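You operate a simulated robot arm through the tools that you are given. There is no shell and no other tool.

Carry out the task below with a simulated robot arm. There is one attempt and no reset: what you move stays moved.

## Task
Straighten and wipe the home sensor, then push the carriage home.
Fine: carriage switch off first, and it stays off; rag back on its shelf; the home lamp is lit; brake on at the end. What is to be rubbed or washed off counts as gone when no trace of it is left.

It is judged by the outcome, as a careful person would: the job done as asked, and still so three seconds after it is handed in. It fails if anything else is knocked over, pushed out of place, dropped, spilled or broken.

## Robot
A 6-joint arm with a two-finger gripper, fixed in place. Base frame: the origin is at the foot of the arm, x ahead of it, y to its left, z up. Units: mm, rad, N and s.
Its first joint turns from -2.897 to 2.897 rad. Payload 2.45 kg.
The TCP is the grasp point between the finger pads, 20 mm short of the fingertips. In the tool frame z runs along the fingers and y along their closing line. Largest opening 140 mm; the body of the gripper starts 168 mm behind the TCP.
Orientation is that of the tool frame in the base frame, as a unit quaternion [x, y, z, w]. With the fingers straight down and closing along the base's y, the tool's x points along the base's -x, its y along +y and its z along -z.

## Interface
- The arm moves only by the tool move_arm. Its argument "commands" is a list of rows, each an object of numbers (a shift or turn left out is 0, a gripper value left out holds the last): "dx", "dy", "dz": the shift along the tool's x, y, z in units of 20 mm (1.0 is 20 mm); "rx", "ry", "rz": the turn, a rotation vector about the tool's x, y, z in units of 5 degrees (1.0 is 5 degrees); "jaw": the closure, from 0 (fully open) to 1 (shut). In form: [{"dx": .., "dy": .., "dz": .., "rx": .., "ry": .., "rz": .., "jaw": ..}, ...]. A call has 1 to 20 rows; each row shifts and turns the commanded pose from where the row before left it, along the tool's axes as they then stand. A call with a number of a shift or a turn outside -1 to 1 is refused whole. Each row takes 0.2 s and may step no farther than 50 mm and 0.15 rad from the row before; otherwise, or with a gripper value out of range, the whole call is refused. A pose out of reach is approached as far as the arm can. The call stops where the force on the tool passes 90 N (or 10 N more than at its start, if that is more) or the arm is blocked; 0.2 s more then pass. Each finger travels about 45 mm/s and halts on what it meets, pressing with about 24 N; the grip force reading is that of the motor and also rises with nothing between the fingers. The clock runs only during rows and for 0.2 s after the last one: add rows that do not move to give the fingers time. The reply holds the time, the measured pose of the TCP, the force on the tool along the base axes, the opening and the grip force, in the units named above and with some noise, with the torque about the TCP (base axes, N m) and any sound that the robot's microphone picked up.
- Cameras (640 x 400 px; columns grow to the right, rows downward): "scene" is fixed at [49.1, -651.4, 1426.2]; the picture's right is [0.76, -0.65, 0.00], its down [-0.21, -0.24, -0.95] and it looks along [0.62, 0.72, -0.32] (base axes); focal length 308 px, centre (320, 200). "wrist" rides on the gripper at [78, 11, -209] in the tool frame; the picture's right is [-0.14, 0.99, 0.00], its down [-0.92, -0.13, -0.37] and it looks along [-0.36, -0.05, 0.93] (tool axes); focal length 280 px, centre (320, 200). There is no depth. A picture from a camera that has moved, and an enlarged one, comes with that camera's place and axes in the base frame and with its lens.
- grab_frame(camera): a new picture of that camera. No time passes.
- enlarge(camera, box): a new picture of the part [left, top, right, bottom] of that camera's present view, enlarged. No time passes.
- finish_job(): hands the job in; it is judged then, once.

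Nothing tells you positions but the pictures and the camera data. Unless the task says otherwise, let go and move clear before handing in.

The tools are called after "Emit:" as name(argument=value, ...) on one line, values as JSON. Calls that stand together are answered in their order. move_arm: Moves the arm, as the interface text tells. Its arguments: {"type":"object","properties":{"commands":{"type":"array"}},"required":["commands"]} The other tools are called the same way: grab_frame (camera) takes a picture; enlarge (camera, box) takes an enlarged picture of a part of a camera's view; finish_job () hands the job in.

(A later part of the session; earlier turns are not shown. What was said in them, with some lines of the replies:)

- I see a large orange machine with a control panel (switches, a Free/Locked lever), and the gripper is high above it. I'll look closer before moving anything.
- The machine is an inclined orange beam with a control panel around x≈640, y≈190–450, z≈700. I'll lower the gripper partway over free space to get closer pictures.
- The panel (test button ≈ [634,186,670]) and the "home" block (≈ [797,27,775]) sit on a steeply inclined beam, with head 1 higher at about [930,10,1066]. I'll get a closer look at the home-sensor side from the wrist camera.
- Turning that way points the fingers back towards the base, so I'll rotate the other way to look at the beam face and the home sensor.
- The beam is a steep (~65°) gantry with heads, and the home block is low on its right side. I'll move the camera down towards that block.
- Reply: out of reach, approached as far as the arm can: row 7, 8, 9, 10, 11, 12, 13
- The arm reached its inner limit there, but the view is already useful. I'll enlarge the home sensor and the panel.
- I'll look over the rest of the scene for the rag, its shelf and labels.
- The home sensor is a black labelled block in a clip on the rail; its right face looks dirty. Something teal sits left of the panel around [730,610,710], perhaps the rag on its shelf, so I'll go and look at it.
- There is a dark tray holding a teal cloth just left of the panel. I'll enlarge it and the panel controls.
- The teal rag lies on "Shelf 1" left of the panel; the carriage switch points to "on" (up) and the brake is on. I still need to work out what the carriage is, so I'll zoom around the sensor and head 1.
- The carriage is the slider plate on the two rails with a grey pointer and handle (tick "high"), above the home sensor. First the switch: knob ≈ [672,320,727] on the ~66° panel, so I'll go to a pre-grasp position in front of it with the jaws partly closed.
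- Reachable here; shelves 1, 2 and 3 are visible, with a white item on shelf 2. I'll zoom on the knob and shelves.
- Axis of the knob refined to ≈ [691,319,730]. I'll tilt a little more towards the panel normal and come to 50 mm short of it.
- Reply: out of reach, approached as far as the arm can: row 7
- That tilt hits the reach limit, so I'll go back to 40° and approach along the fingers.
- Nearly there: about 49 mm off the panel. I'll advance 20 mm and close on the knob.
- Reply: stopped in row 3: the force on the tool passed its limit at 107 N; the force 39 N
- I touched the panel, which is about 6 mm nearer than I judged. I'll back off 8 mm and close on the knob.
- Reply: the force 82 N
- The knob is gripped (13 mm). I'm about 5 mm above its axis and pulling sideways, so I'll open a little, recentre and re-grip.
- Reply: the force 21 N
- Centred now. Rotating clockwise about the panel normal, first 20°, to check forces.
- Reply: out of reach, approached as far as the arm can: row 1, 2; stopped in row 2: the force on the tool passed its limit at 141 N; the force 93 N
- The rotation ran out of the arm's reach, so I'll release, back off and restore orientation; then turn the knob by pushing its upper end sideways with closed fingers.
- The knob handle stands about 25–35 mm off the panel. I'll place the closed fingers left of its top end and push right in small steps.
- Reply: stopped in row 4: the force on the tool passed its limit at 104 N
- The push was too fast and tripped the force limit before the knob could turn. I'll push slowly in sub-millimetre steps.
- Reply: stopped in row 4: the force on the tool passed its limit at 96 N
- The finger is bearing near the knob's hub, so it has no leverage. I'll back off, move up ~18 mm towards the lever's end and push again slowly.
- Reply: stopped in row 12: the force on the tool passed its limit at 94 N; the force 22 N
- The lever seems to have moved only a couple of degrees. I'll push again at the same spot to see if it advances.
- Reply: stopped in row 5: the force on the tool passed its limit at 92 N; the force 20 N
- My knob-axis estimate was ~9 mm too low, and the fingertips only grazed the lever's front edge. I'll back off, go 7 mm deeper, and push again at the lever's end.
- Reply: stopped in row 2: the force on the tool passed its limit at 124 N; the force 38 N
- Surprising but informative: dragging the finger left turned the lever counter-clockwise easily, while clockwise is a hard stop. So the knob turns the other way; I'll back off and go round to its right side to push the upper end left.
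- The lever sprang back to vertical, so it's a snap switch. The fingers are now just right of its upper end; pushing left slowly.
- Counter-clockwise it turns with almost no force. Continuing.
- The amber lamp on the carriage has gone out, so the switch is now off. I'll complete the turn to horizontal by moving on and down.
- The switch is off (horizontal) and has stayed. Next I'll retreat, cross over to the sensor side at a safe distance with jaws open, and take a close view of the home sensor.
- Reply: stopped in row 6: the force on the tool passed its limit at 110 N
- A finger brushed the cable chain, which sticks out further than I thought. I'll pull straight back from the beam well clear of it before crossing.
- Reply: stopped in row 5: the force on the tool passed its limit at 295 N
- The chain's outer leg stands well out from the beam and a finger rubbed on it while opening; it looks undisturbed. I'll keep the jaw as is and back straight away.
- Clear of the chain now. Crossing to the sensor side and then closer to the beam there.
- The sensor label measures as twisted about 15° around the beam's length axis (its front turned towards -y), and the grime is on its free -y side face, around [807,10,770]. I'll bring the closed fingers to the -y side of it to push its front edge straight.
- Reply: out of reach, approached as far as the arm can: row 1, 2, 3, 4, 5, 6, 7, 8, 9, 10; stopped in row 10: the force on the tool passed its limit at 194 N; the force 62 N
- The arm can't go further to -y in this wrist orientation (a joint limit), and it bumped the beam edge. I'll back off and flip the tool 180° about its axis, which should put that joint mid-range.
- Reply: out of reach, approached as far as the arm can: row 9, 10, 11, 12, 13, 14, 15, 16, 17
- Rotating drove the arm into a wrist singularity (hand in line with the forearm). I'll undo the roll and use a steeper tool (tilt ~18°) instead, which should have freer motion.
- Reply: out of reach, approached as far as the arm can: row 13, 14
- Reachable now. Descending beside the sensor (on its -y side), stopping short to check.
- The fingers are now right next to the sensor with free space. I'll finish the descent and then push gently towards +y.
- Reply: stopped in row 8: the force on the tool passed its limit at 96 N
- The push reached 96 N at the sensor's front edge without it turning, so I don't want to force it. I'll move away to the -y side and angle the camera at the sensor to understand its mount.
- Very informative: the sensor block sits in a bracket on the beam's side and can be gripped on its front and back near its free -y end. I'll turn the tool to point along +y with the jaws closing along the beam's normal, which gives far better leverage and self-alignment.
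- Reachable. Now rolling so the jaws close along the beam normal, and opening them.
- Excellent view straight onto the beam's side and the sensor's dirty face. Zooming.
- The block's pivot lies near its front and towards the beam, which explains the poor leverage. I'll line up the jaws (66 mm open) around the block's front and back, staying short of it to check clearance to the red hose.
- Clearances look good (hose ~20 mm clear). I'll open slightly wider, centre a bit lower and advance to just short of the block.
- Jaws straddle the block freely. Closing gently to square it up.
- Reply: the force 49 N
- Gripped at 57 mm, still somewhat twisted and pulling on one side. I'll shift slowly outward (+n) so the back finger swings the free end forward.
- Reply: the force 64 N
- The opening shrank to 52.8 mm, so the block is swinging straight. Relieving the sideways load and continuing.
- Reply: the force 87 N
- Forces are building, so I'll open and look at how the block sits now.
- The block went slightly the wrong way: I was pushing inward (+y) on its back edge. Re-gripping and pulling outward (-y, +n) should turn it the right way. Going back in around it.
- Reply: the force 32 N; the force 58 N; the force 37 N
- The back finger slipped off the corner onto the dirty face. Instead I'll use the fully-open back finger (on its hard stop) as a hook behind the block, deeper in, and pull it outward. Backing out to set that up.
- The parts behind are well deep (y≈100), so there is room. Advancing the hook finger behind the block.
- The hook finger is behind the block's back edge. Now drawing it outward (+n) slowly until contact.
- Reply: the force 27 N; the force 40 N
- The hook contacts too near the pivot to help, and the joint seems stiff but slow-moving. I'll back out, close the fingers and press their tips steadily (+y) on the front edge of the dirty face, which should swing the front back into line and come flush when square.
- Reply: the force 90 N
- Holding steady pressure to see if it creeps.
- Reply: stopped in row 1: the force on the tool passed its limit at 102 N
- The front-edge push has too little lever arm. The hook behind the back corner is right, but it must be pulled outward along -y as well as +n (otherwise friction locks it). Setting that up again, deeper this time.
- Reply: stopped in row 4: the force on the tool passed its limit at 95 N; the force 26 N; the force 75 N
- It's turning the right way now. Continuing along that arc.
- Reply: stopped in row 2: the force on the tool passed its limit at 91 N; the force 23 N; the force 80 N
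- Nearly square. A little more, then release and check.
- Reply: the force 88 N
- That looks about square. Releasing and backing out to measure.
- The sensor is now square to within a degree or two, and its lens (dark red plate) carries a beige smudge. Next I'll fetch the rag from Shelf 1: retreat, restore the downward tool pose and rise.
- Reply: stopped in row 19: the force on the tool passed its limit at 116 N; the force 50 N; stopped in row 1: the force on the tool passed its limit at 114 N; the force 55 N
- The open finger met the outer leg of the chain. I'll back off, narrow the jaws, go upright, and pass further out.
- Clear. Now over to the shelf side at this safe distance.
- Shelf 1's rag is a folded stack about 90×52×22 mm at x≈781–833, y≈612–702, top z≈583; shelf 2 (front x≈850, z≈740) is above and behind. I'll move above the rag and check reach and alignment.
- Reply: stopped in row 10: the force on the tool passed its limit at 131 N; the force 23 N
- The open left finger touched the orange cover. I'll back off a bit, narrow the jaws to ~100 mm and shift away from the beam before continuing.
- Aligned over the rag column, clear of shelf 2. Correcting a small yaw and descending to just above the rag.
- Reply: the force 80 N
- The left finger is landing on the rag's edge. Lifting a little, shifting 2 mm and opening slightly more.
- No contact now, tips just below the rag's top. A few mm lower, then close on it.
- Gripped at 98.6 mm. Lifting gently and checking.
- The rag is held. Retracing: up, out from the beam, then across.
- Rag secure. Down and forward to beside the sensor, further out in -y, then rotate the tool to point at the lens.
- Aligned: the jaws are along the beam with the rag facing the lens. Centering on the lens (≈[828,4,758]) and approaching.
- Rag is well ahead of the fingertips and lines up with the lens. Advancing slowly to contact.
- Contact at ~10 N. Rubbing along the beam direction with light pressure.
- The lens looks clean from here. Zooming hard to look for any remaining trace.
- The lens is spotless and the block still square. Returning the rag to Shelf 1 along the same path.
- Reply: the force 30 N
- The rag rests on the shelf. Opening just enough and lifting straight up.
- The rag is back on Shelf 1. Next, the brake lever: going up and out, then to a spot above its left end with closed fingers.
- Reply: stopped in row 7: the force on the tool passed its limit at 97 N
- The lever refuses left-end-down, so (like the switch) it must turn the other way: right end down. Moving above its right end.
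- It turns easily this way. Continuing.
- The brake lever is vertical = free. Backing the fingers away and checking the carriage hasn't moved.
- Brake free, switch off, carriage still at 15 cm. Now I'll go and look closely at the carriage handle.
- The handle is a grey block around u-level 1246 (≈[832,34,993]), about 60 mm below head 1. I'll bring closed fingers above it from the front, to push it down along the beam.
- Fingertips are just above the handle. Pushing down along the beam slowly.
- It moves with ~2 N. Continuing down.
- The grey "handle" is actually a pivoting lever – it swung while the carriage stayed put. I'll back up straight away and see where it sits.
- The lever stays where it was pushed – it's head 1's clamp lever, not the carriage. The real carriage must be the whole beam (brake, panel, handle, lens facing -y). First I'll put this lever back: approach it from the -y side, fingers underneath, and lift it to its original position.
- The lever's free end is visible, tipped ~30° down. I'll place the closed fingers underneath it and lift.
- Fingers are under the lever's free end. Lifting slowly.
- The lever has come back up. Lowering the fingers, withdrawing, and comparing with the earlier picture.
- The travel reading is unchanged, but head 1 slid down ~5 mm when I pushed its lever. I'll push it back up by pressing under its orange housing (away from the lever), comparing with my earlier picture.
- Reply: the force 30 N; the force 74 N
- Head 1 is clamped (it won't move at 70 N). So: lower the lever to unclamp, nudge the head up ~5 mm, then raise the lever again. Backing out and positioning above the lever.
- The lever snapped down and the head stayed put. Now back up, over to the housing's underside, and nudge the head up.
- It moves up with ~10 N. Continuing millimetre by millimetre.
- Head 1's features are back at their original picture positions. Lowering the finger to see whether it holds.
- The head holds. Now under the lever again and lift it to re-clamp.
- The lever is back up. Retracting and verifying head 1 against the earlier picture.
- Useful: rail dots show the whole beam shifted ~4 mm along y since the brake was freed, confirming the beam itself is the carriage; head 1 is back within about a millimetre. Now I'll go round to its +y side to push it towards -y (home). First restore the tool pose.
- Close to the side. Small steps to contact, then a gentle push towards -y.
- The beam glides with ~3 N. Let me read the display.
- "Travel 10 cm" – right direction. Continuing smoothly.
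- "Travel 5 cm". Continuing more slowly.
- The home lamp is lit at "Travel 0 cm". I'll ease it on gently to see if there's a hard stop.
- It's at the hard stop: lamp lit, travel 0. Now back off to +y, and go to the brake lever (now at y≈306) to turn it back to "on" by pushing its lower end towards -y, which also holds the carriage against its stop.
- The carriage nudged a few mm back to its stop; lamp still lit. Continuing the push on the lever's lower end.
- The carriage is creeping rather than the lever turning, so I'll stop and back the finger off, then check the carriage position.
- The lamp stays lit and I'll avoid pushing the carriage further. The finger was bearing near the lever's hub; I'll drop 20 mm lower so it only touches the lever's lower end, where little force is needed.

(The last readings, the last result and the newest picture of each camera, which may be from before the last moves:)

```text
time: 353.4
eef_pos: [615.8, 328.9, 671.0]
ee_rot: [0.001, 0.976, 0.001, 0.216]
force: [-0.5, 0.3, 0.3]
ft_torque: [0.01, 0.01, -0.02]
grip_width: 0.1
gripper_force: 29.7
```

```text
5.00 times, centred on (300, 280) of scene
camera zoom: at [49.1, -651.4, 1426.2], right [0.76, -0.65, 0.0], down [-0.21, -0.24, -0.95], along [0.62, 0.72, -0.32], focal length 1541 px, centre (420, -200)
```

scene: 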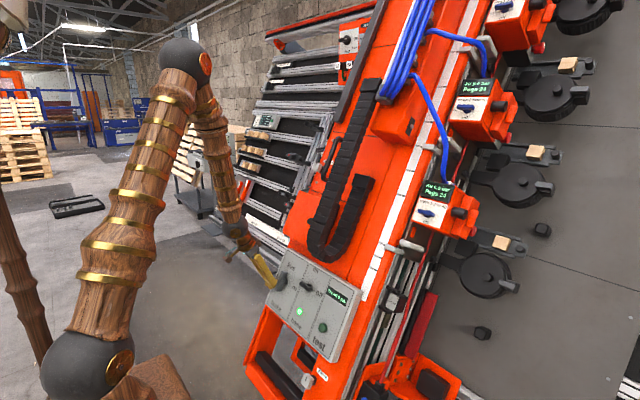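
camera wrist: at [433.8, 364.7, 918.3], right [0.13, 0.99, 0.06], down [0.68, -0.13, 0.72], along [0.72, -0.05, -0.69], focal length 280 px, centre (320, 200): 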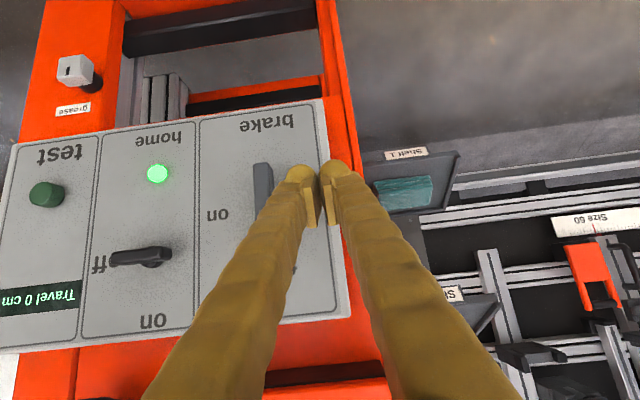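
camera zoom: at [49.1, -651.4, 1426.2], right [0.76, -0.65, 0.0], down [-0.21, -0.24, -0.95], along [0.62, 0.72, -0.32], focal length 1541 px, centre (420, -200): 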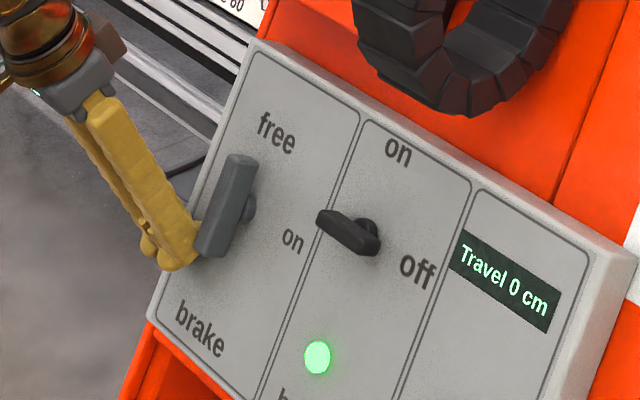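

Emit:
move_arm(commands=[{"dy": -0.07}, {"dy": -0.07}, {"dy": -0.07}, {"dy": -0.07}])

Emit:
enlarge(camera="scene", box=[250, 240, 350, 320])

```text
time: 354.4
eef_pos: [618.3, 323.7, 670.6]
ee_rot: [0.0, 0.976, 0.0, 0.216]
force: [-0.1, -0.4, -0.2]
ft_torque: [0.04, 0.03, -0.01]
grip_width: 0.0
gripper_force: 29.5
```

```text
5.00 times, centred on (300, 280) of scene
camera zoom: at [49.1, -651.4, 1426.2], right [0.76, -0.65, 0.0], down [-0.21, -0.24, -0.95], along [0.62, 0.72, -0.32], focal length 1541 px, centre (420, -200)
```

zoom: 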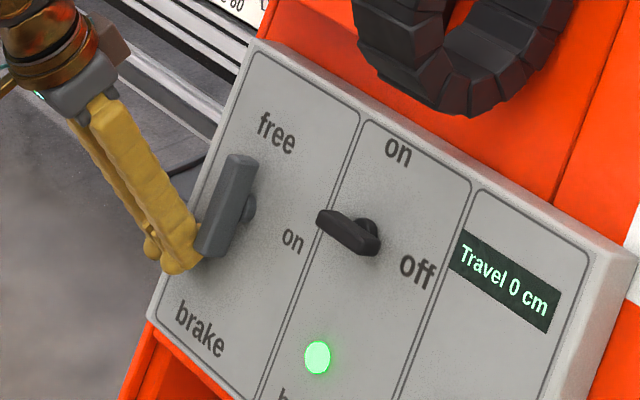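

Emit:
move_arm(commands=[{"dy": -0.07}, {"dy": -0.07}, {"dy": -0.07}, {"dy": -0.07}, {"dy": -0.07}])

Emit:
enlarge(camera="scene", box=[250, 240, 350, 320])

Emit:
enlarge(camera="wrist", box=[180, 80, 400, 240])

```text
time: 355.6
eef_pos: [617.8, 317.9, 671.1]
ee_rot: [0.001, 0.977, 0.001, 0.216]
force: [0.4, 0.3, 0.0]
ft_torque: [0.03, -0.02, -0.03]
grip_width: 0.1
gripper_force: 29.0
```

```text
5.00 times, centred on (300, 280) of scene
camera zoom: at [49.1, -651.4, 1426.2], right [0.76, -0.65, 0.0], down [-0.21, -0.24, -0.95], along [0.62, 0.72, -0.32], focal length 1541 px, centre (420, -200)
```

zoom: 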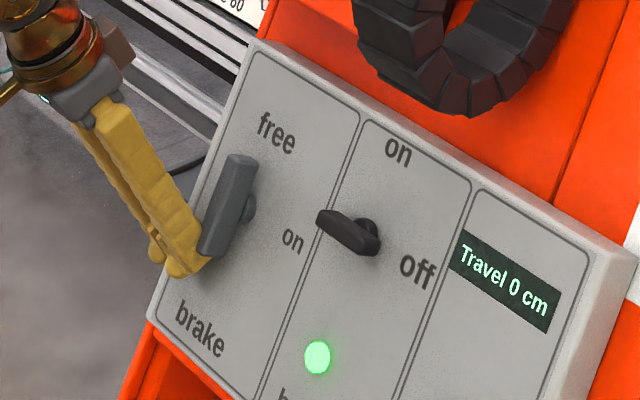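

```text
2.50 times, centred on (290, 160) of wrist
camera zoom: at [460.2, 328.4, 827.6], right [0.13, 0.99, 0.06], down [0.68, -0.13, 0.72], along [0.72, -0.05, -0.69], focal length 701 px, centre (395, 300)
```

zoom: 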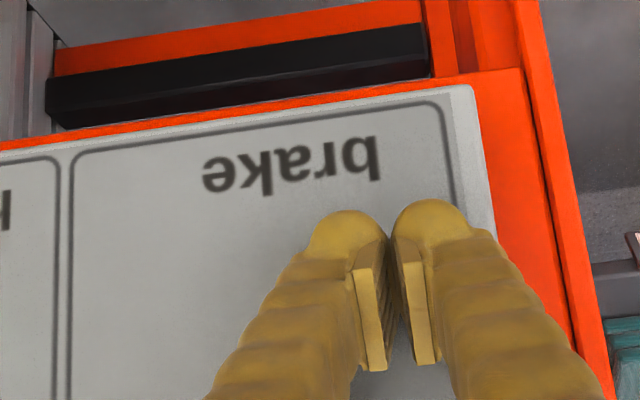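

Emit:
move_arm(commands=[{"dy": -0.1}, {"dy": -0.1}, {"dy": -0.1}, {"dy": -0.1}, {"dy": -0.1}, {"dy": -0.1}])

Emit:
enlarge(camera="scene", box=[250, 240, 350, 320])

```text
time: 356.9
eef_pos: [617.2, 304.5, 669.5]
ee_rot: [0.001, 0.977, 0.001, 0.215]
force: [0.4, 0.0, 0.2]
ft_torque: [-0.02, -0.02, -0.02]
grip_width: 0.0
gripper_force: 29.3
```

```text
5.00 times, centred on (300, 280) of scene
camera zoom: at [49.1, -651.4, 1426.2], right [0.76, -0.65, 0.0], down [-0.21, -0.24, -0.95], along [0.62, 0.72, -0.32], focal length 1541 px, centre (420, -200)
```

zoom: 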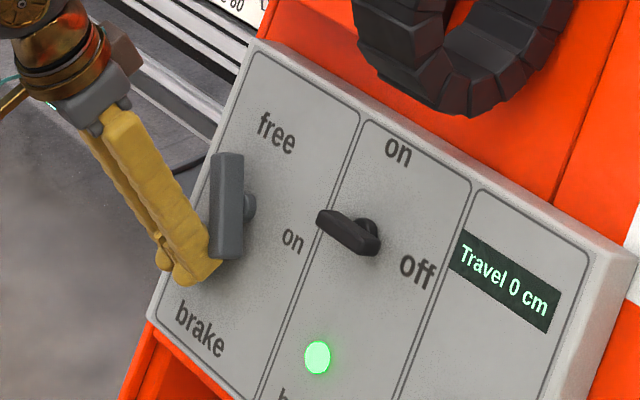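

The lever is turning with no noticeable force and the carriage stays still. Continuing.

Emit:
move_arm(commands=[{"dy": -0.12}, {"dy": -0.12}, {"dy": -0.12}, {"dy": -0.12}, {"dy": -0.12}, {"dy": -0.12}, {"dy": -0.12}])

Emit:
enlarge(camera="scene", box=[250, 240, 350, 320])

```text
time: 358.6
eef_pos: [617.0, 287.0, 669.8]
ee_rot: [0.001, 0.976, 0.001, 0.216]
force: [-0.8, -0.2, 0.1]
ft_torque: [0.0, -0.01, 0.0]
grip_width: 0.1
gripper_force: 29.8
```

```text
5.00 times, centred on (300, 280) of scene
camera zoom: at [49.1, -651.4, 1426.2], right [0.76, -0.65, 0.0], down [-0.21, -0.24, -0.95], along [0.62, 0.72, -0.32], focal length 1541 px, centre (420, -200)
```

zoom: 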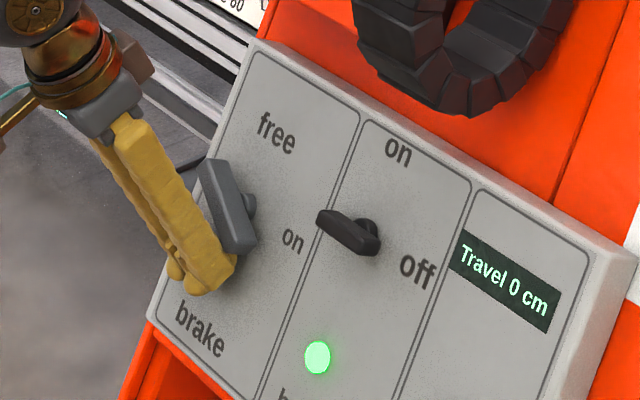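

Emit:
move_arm(commands=[{"dy": -0.12, "dz": -0.05, "dx": -0.057}, {"dy": -0.12, "dz": -0.05, "dx": -0.057}, {"dy": -0.12, "dz": -0.05, "dx": -0.057}, {"dy": -0.12, "dz": -0.05, "dx": -0.057}, {"dy": -0.12, "dz": -0.05, "dx": -0.057}])

Emit:
enlarge(camera="scene", box=[250, 240, 350, 320])

Emit:
enlarge(camera="wrist", box=[180, 80, 400, 240])

```text
time: 359.8
eef_pos: [620.3, 276.8, 676.5]
ee_rot: [0.001, 0.976, 0.0, 0.216]
force: [0.3, -0.8, 0.1]
ft_torque: [0.0, 0.01, -0.05]
grip_width: 0.1
gripper_force: 29.4
```

```text
5.00 times, centred on (300, 280) of scene
camera zoom: at [49.1, -651.4, 1426.2], right [0.76, -0.65, 0.0], down [-0.21, -0.24, -0.95], along [0.62, 0.72, -0.32], focal length 1541 px, centre (420, -200)
```

zoom: 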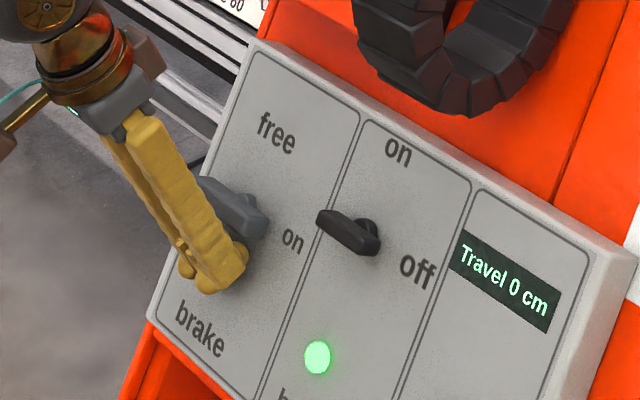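

```text
2.50 times, centred on (290, 160) of wrist
camera zoom: at [462.6, 287.1, 834.1], right [0.13, 0.99, 0.06], down [0.68, -0.13, 0.72], along [0.72, -0.05, -0.69], focal length 701 px, centre (395, 300)
```

zoom: 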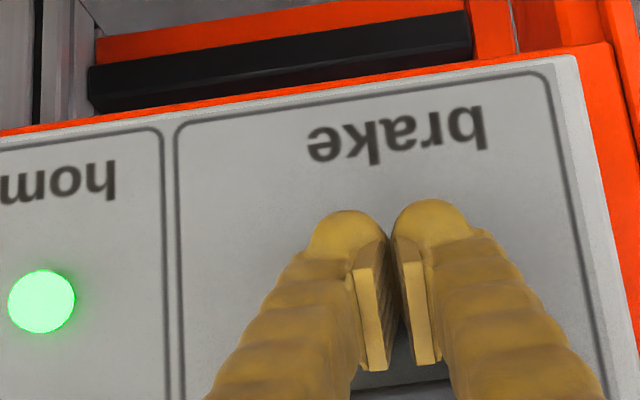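

The lever snapped to horizontal (on). Withdrawing along the finger axis and checking everything.

Emit:
move_arm(commands=[{"dz": -0.5}, {"dz": -1}, {"dz": -1}, {"dz": -1}, {"dz": -1}, {"dz": -1}, {"dz": -1}, {"dz": -1}, {"dz": -1}, {"dz": -1}])

Emit:
enlarge(camera="scene", box=[250, 240, 350, 320])

Emit:
grab_frame(camera="wrist")

Emit:
grab_frame(camera="scene")

```text
time: 361.9
eef_pos: [539.9, 273.7, 851.6]
ee_rot: [0.001, 0.976, 0.001, 0.216]
force: [-0.5, 0.3, -1.0]
ft_torque: [0.01, 0.0, -0.01]
grip_width: 0.3
gripper_force: 29.0
```

```text
5.00 times, centred on (300, 280) of scene
camera zoom: at [49.1, -651.4, 1426.2], right [0.76, -0.65, 0.0], down [-0.21, -0.24, -0.95], along [0.62, 0.72, -0.32], focal length 1541 px, centre (420, -200)
```

zoom: 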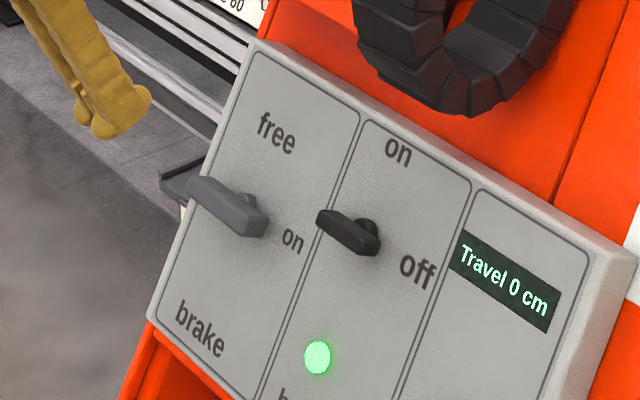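

```text
taken
camera wrist: at [381.6, 286.5, 1007.0], right [0.13, 0.99, 0.06], down [0.68, -0.13, 0.72], along [0.72, -0.05, -0.69], focal length 280 px, centre (320, 200)
```

wrist: 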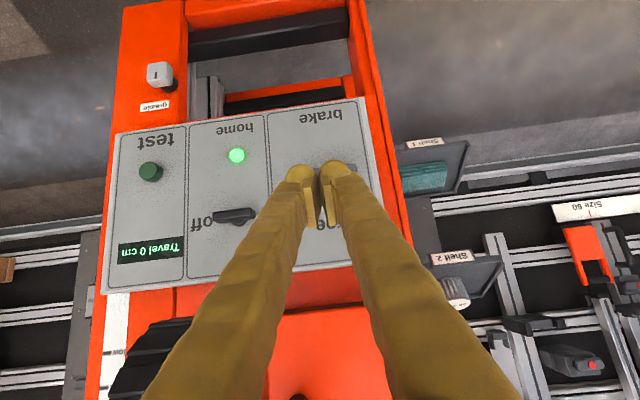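

```text
taken
```

scene: 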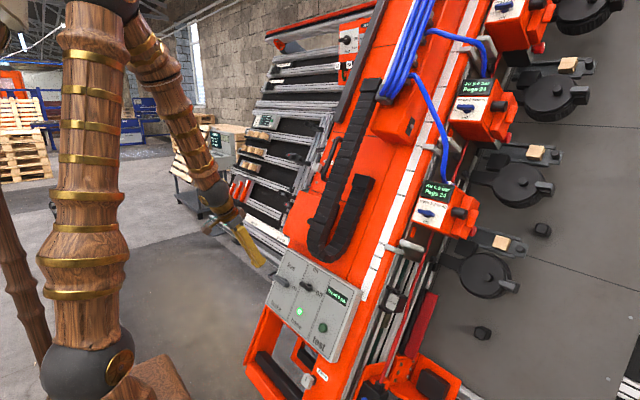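

Brake on, switch off, home lamp lit, travel 0. Final checks on the sensor, head 1 and the rag.

Emit:
enlarge(camera="scene", box=[375, 280, 415, 320])

Emit:
enlarge(camera="scene", box=[370, 170, 490, 270])

Emit:
enlarge(camera="wrist", box=[380, 120, 500, 300])

```text
10.00 times, centred on (395, 300) of scene
camera zoom: at [49.1, -651.4, 1426.2], right [0.76, -0.65, 0.0], down [-0.21, -0.24, -0.95], along [0.62, 0.72, -0.32], focal length 3083 px, centre (-430, -800)
```

zoom: 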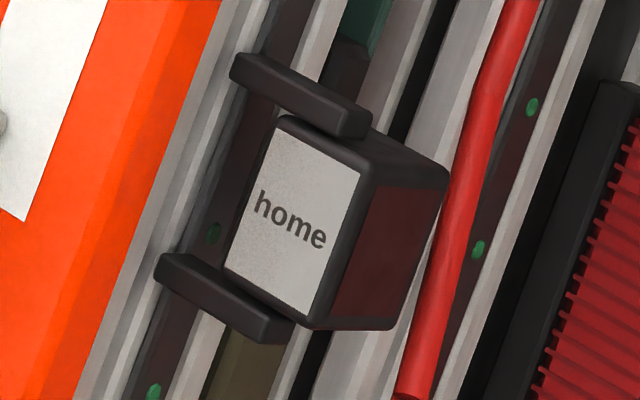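

```text
4.00 times, centred on (430, 220) of scene
camera zoom: at [49.1, -651.4, 1426.2], right [0.76, -0.65, 0.0], down [-0.21, -0.24, -0.95], along [0.62, 0.72, -0.32], focal length 1233 px, centre (-120, 120)
```

zoom: 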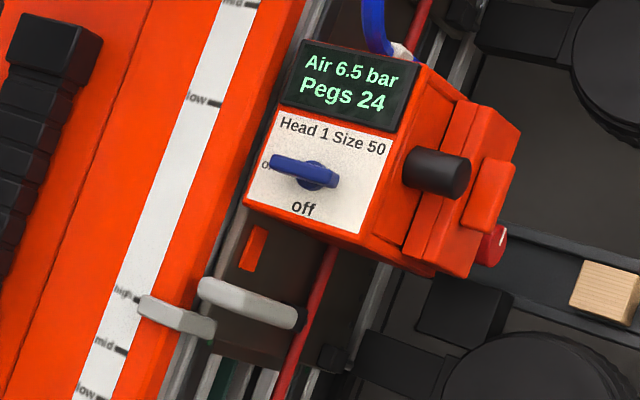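

```text
2.22 times, centred on (440, 210) of wrist
camera zoom: at [381.6, 286.5, 1007.0], right [0.13, 0.99, 0.06], down [0.68, -0.13, 0.72], along [0.72, -0.05, -0.69], focal length 623 px, centre (53, 178)
```

zoom: 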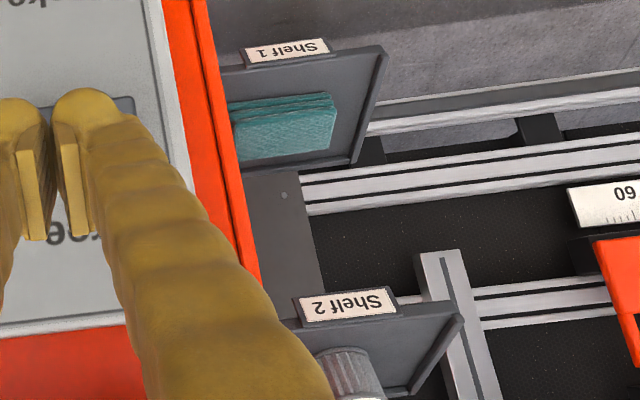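

Sensor square and clean, head 1 as before, rag on Shelf 1, all states correct. One last bit of clearance, then handing in.

Emit:
move_arm(commands=[{"dz": -1}, {"dz": -1}, {}, {}, {}])

Emit:
enlarge(camera="scene", box=[240, 230, 400, 350])

```text
time: 363.1
eef_pos: [523.4, 275.1, 886.6]
ee_rot: [0.002, 0.976, 0.0, 0.216]
force: [0.3, 0.3, 0.2]
ft_torque: [0.03, 0.02, -0.01]
grip_width: 0.0
gripper_force: 29.2
```

```text
3.33 times, centred on (320, 290) of scene
camera zoom: at [49.1, -651.4, 1426.2], right [0.76, -0.65, 0.0], down [-0.21, -0.24, -0.95], along [0.62, 0.72, -0.32], focal length 1028 px, centre (320, -100)
```

zoom: 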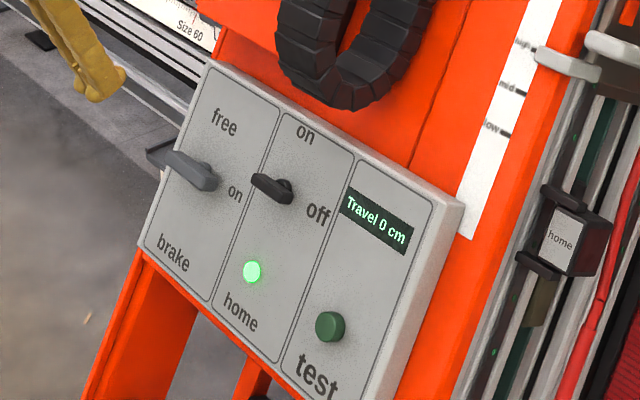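

Everything is in its final state and the arm is clear, so I'm handing the job in.

Emit:
finish_job()

```text
The job is handed in.
```

The job is handed in. The home sensor is straight and wiped, and the carriage is home with the home lamp lit and the display reading "Travel 0 cm".

- **Carriage switch:** turned off before anything else, and it stayed off.
- **Home sensor:** square to within about two degrees by eye. Its lens shows no trace of the smudge in close-up pictures.
- **Rag:** back on Shelf 1.
- **Carriage:** I could not confirm a hard stop. It crept about 10 mm further towards home while I was first working the brake lever, and the lamp stayed lit throughout.
- **Brake:** on.

Some things were touched that should not have been:

- **Head 1:** I mistook its clamp lever for a carriage handle and pushed it, which unclamped the head and let it slide down about 5 mm. I moved the head back, to within about a millimetre by the pictures, and re-clamped it.
- **Sensor:** my first attempts turned it a few degrees the wrong way before I got it straight.
- **Bumps:** the gripper hit the control panel, the cable chain, the beam edge and the orange cover, one of them at nearly 300 N. I saw no damage or shift in the pictures afterwards.
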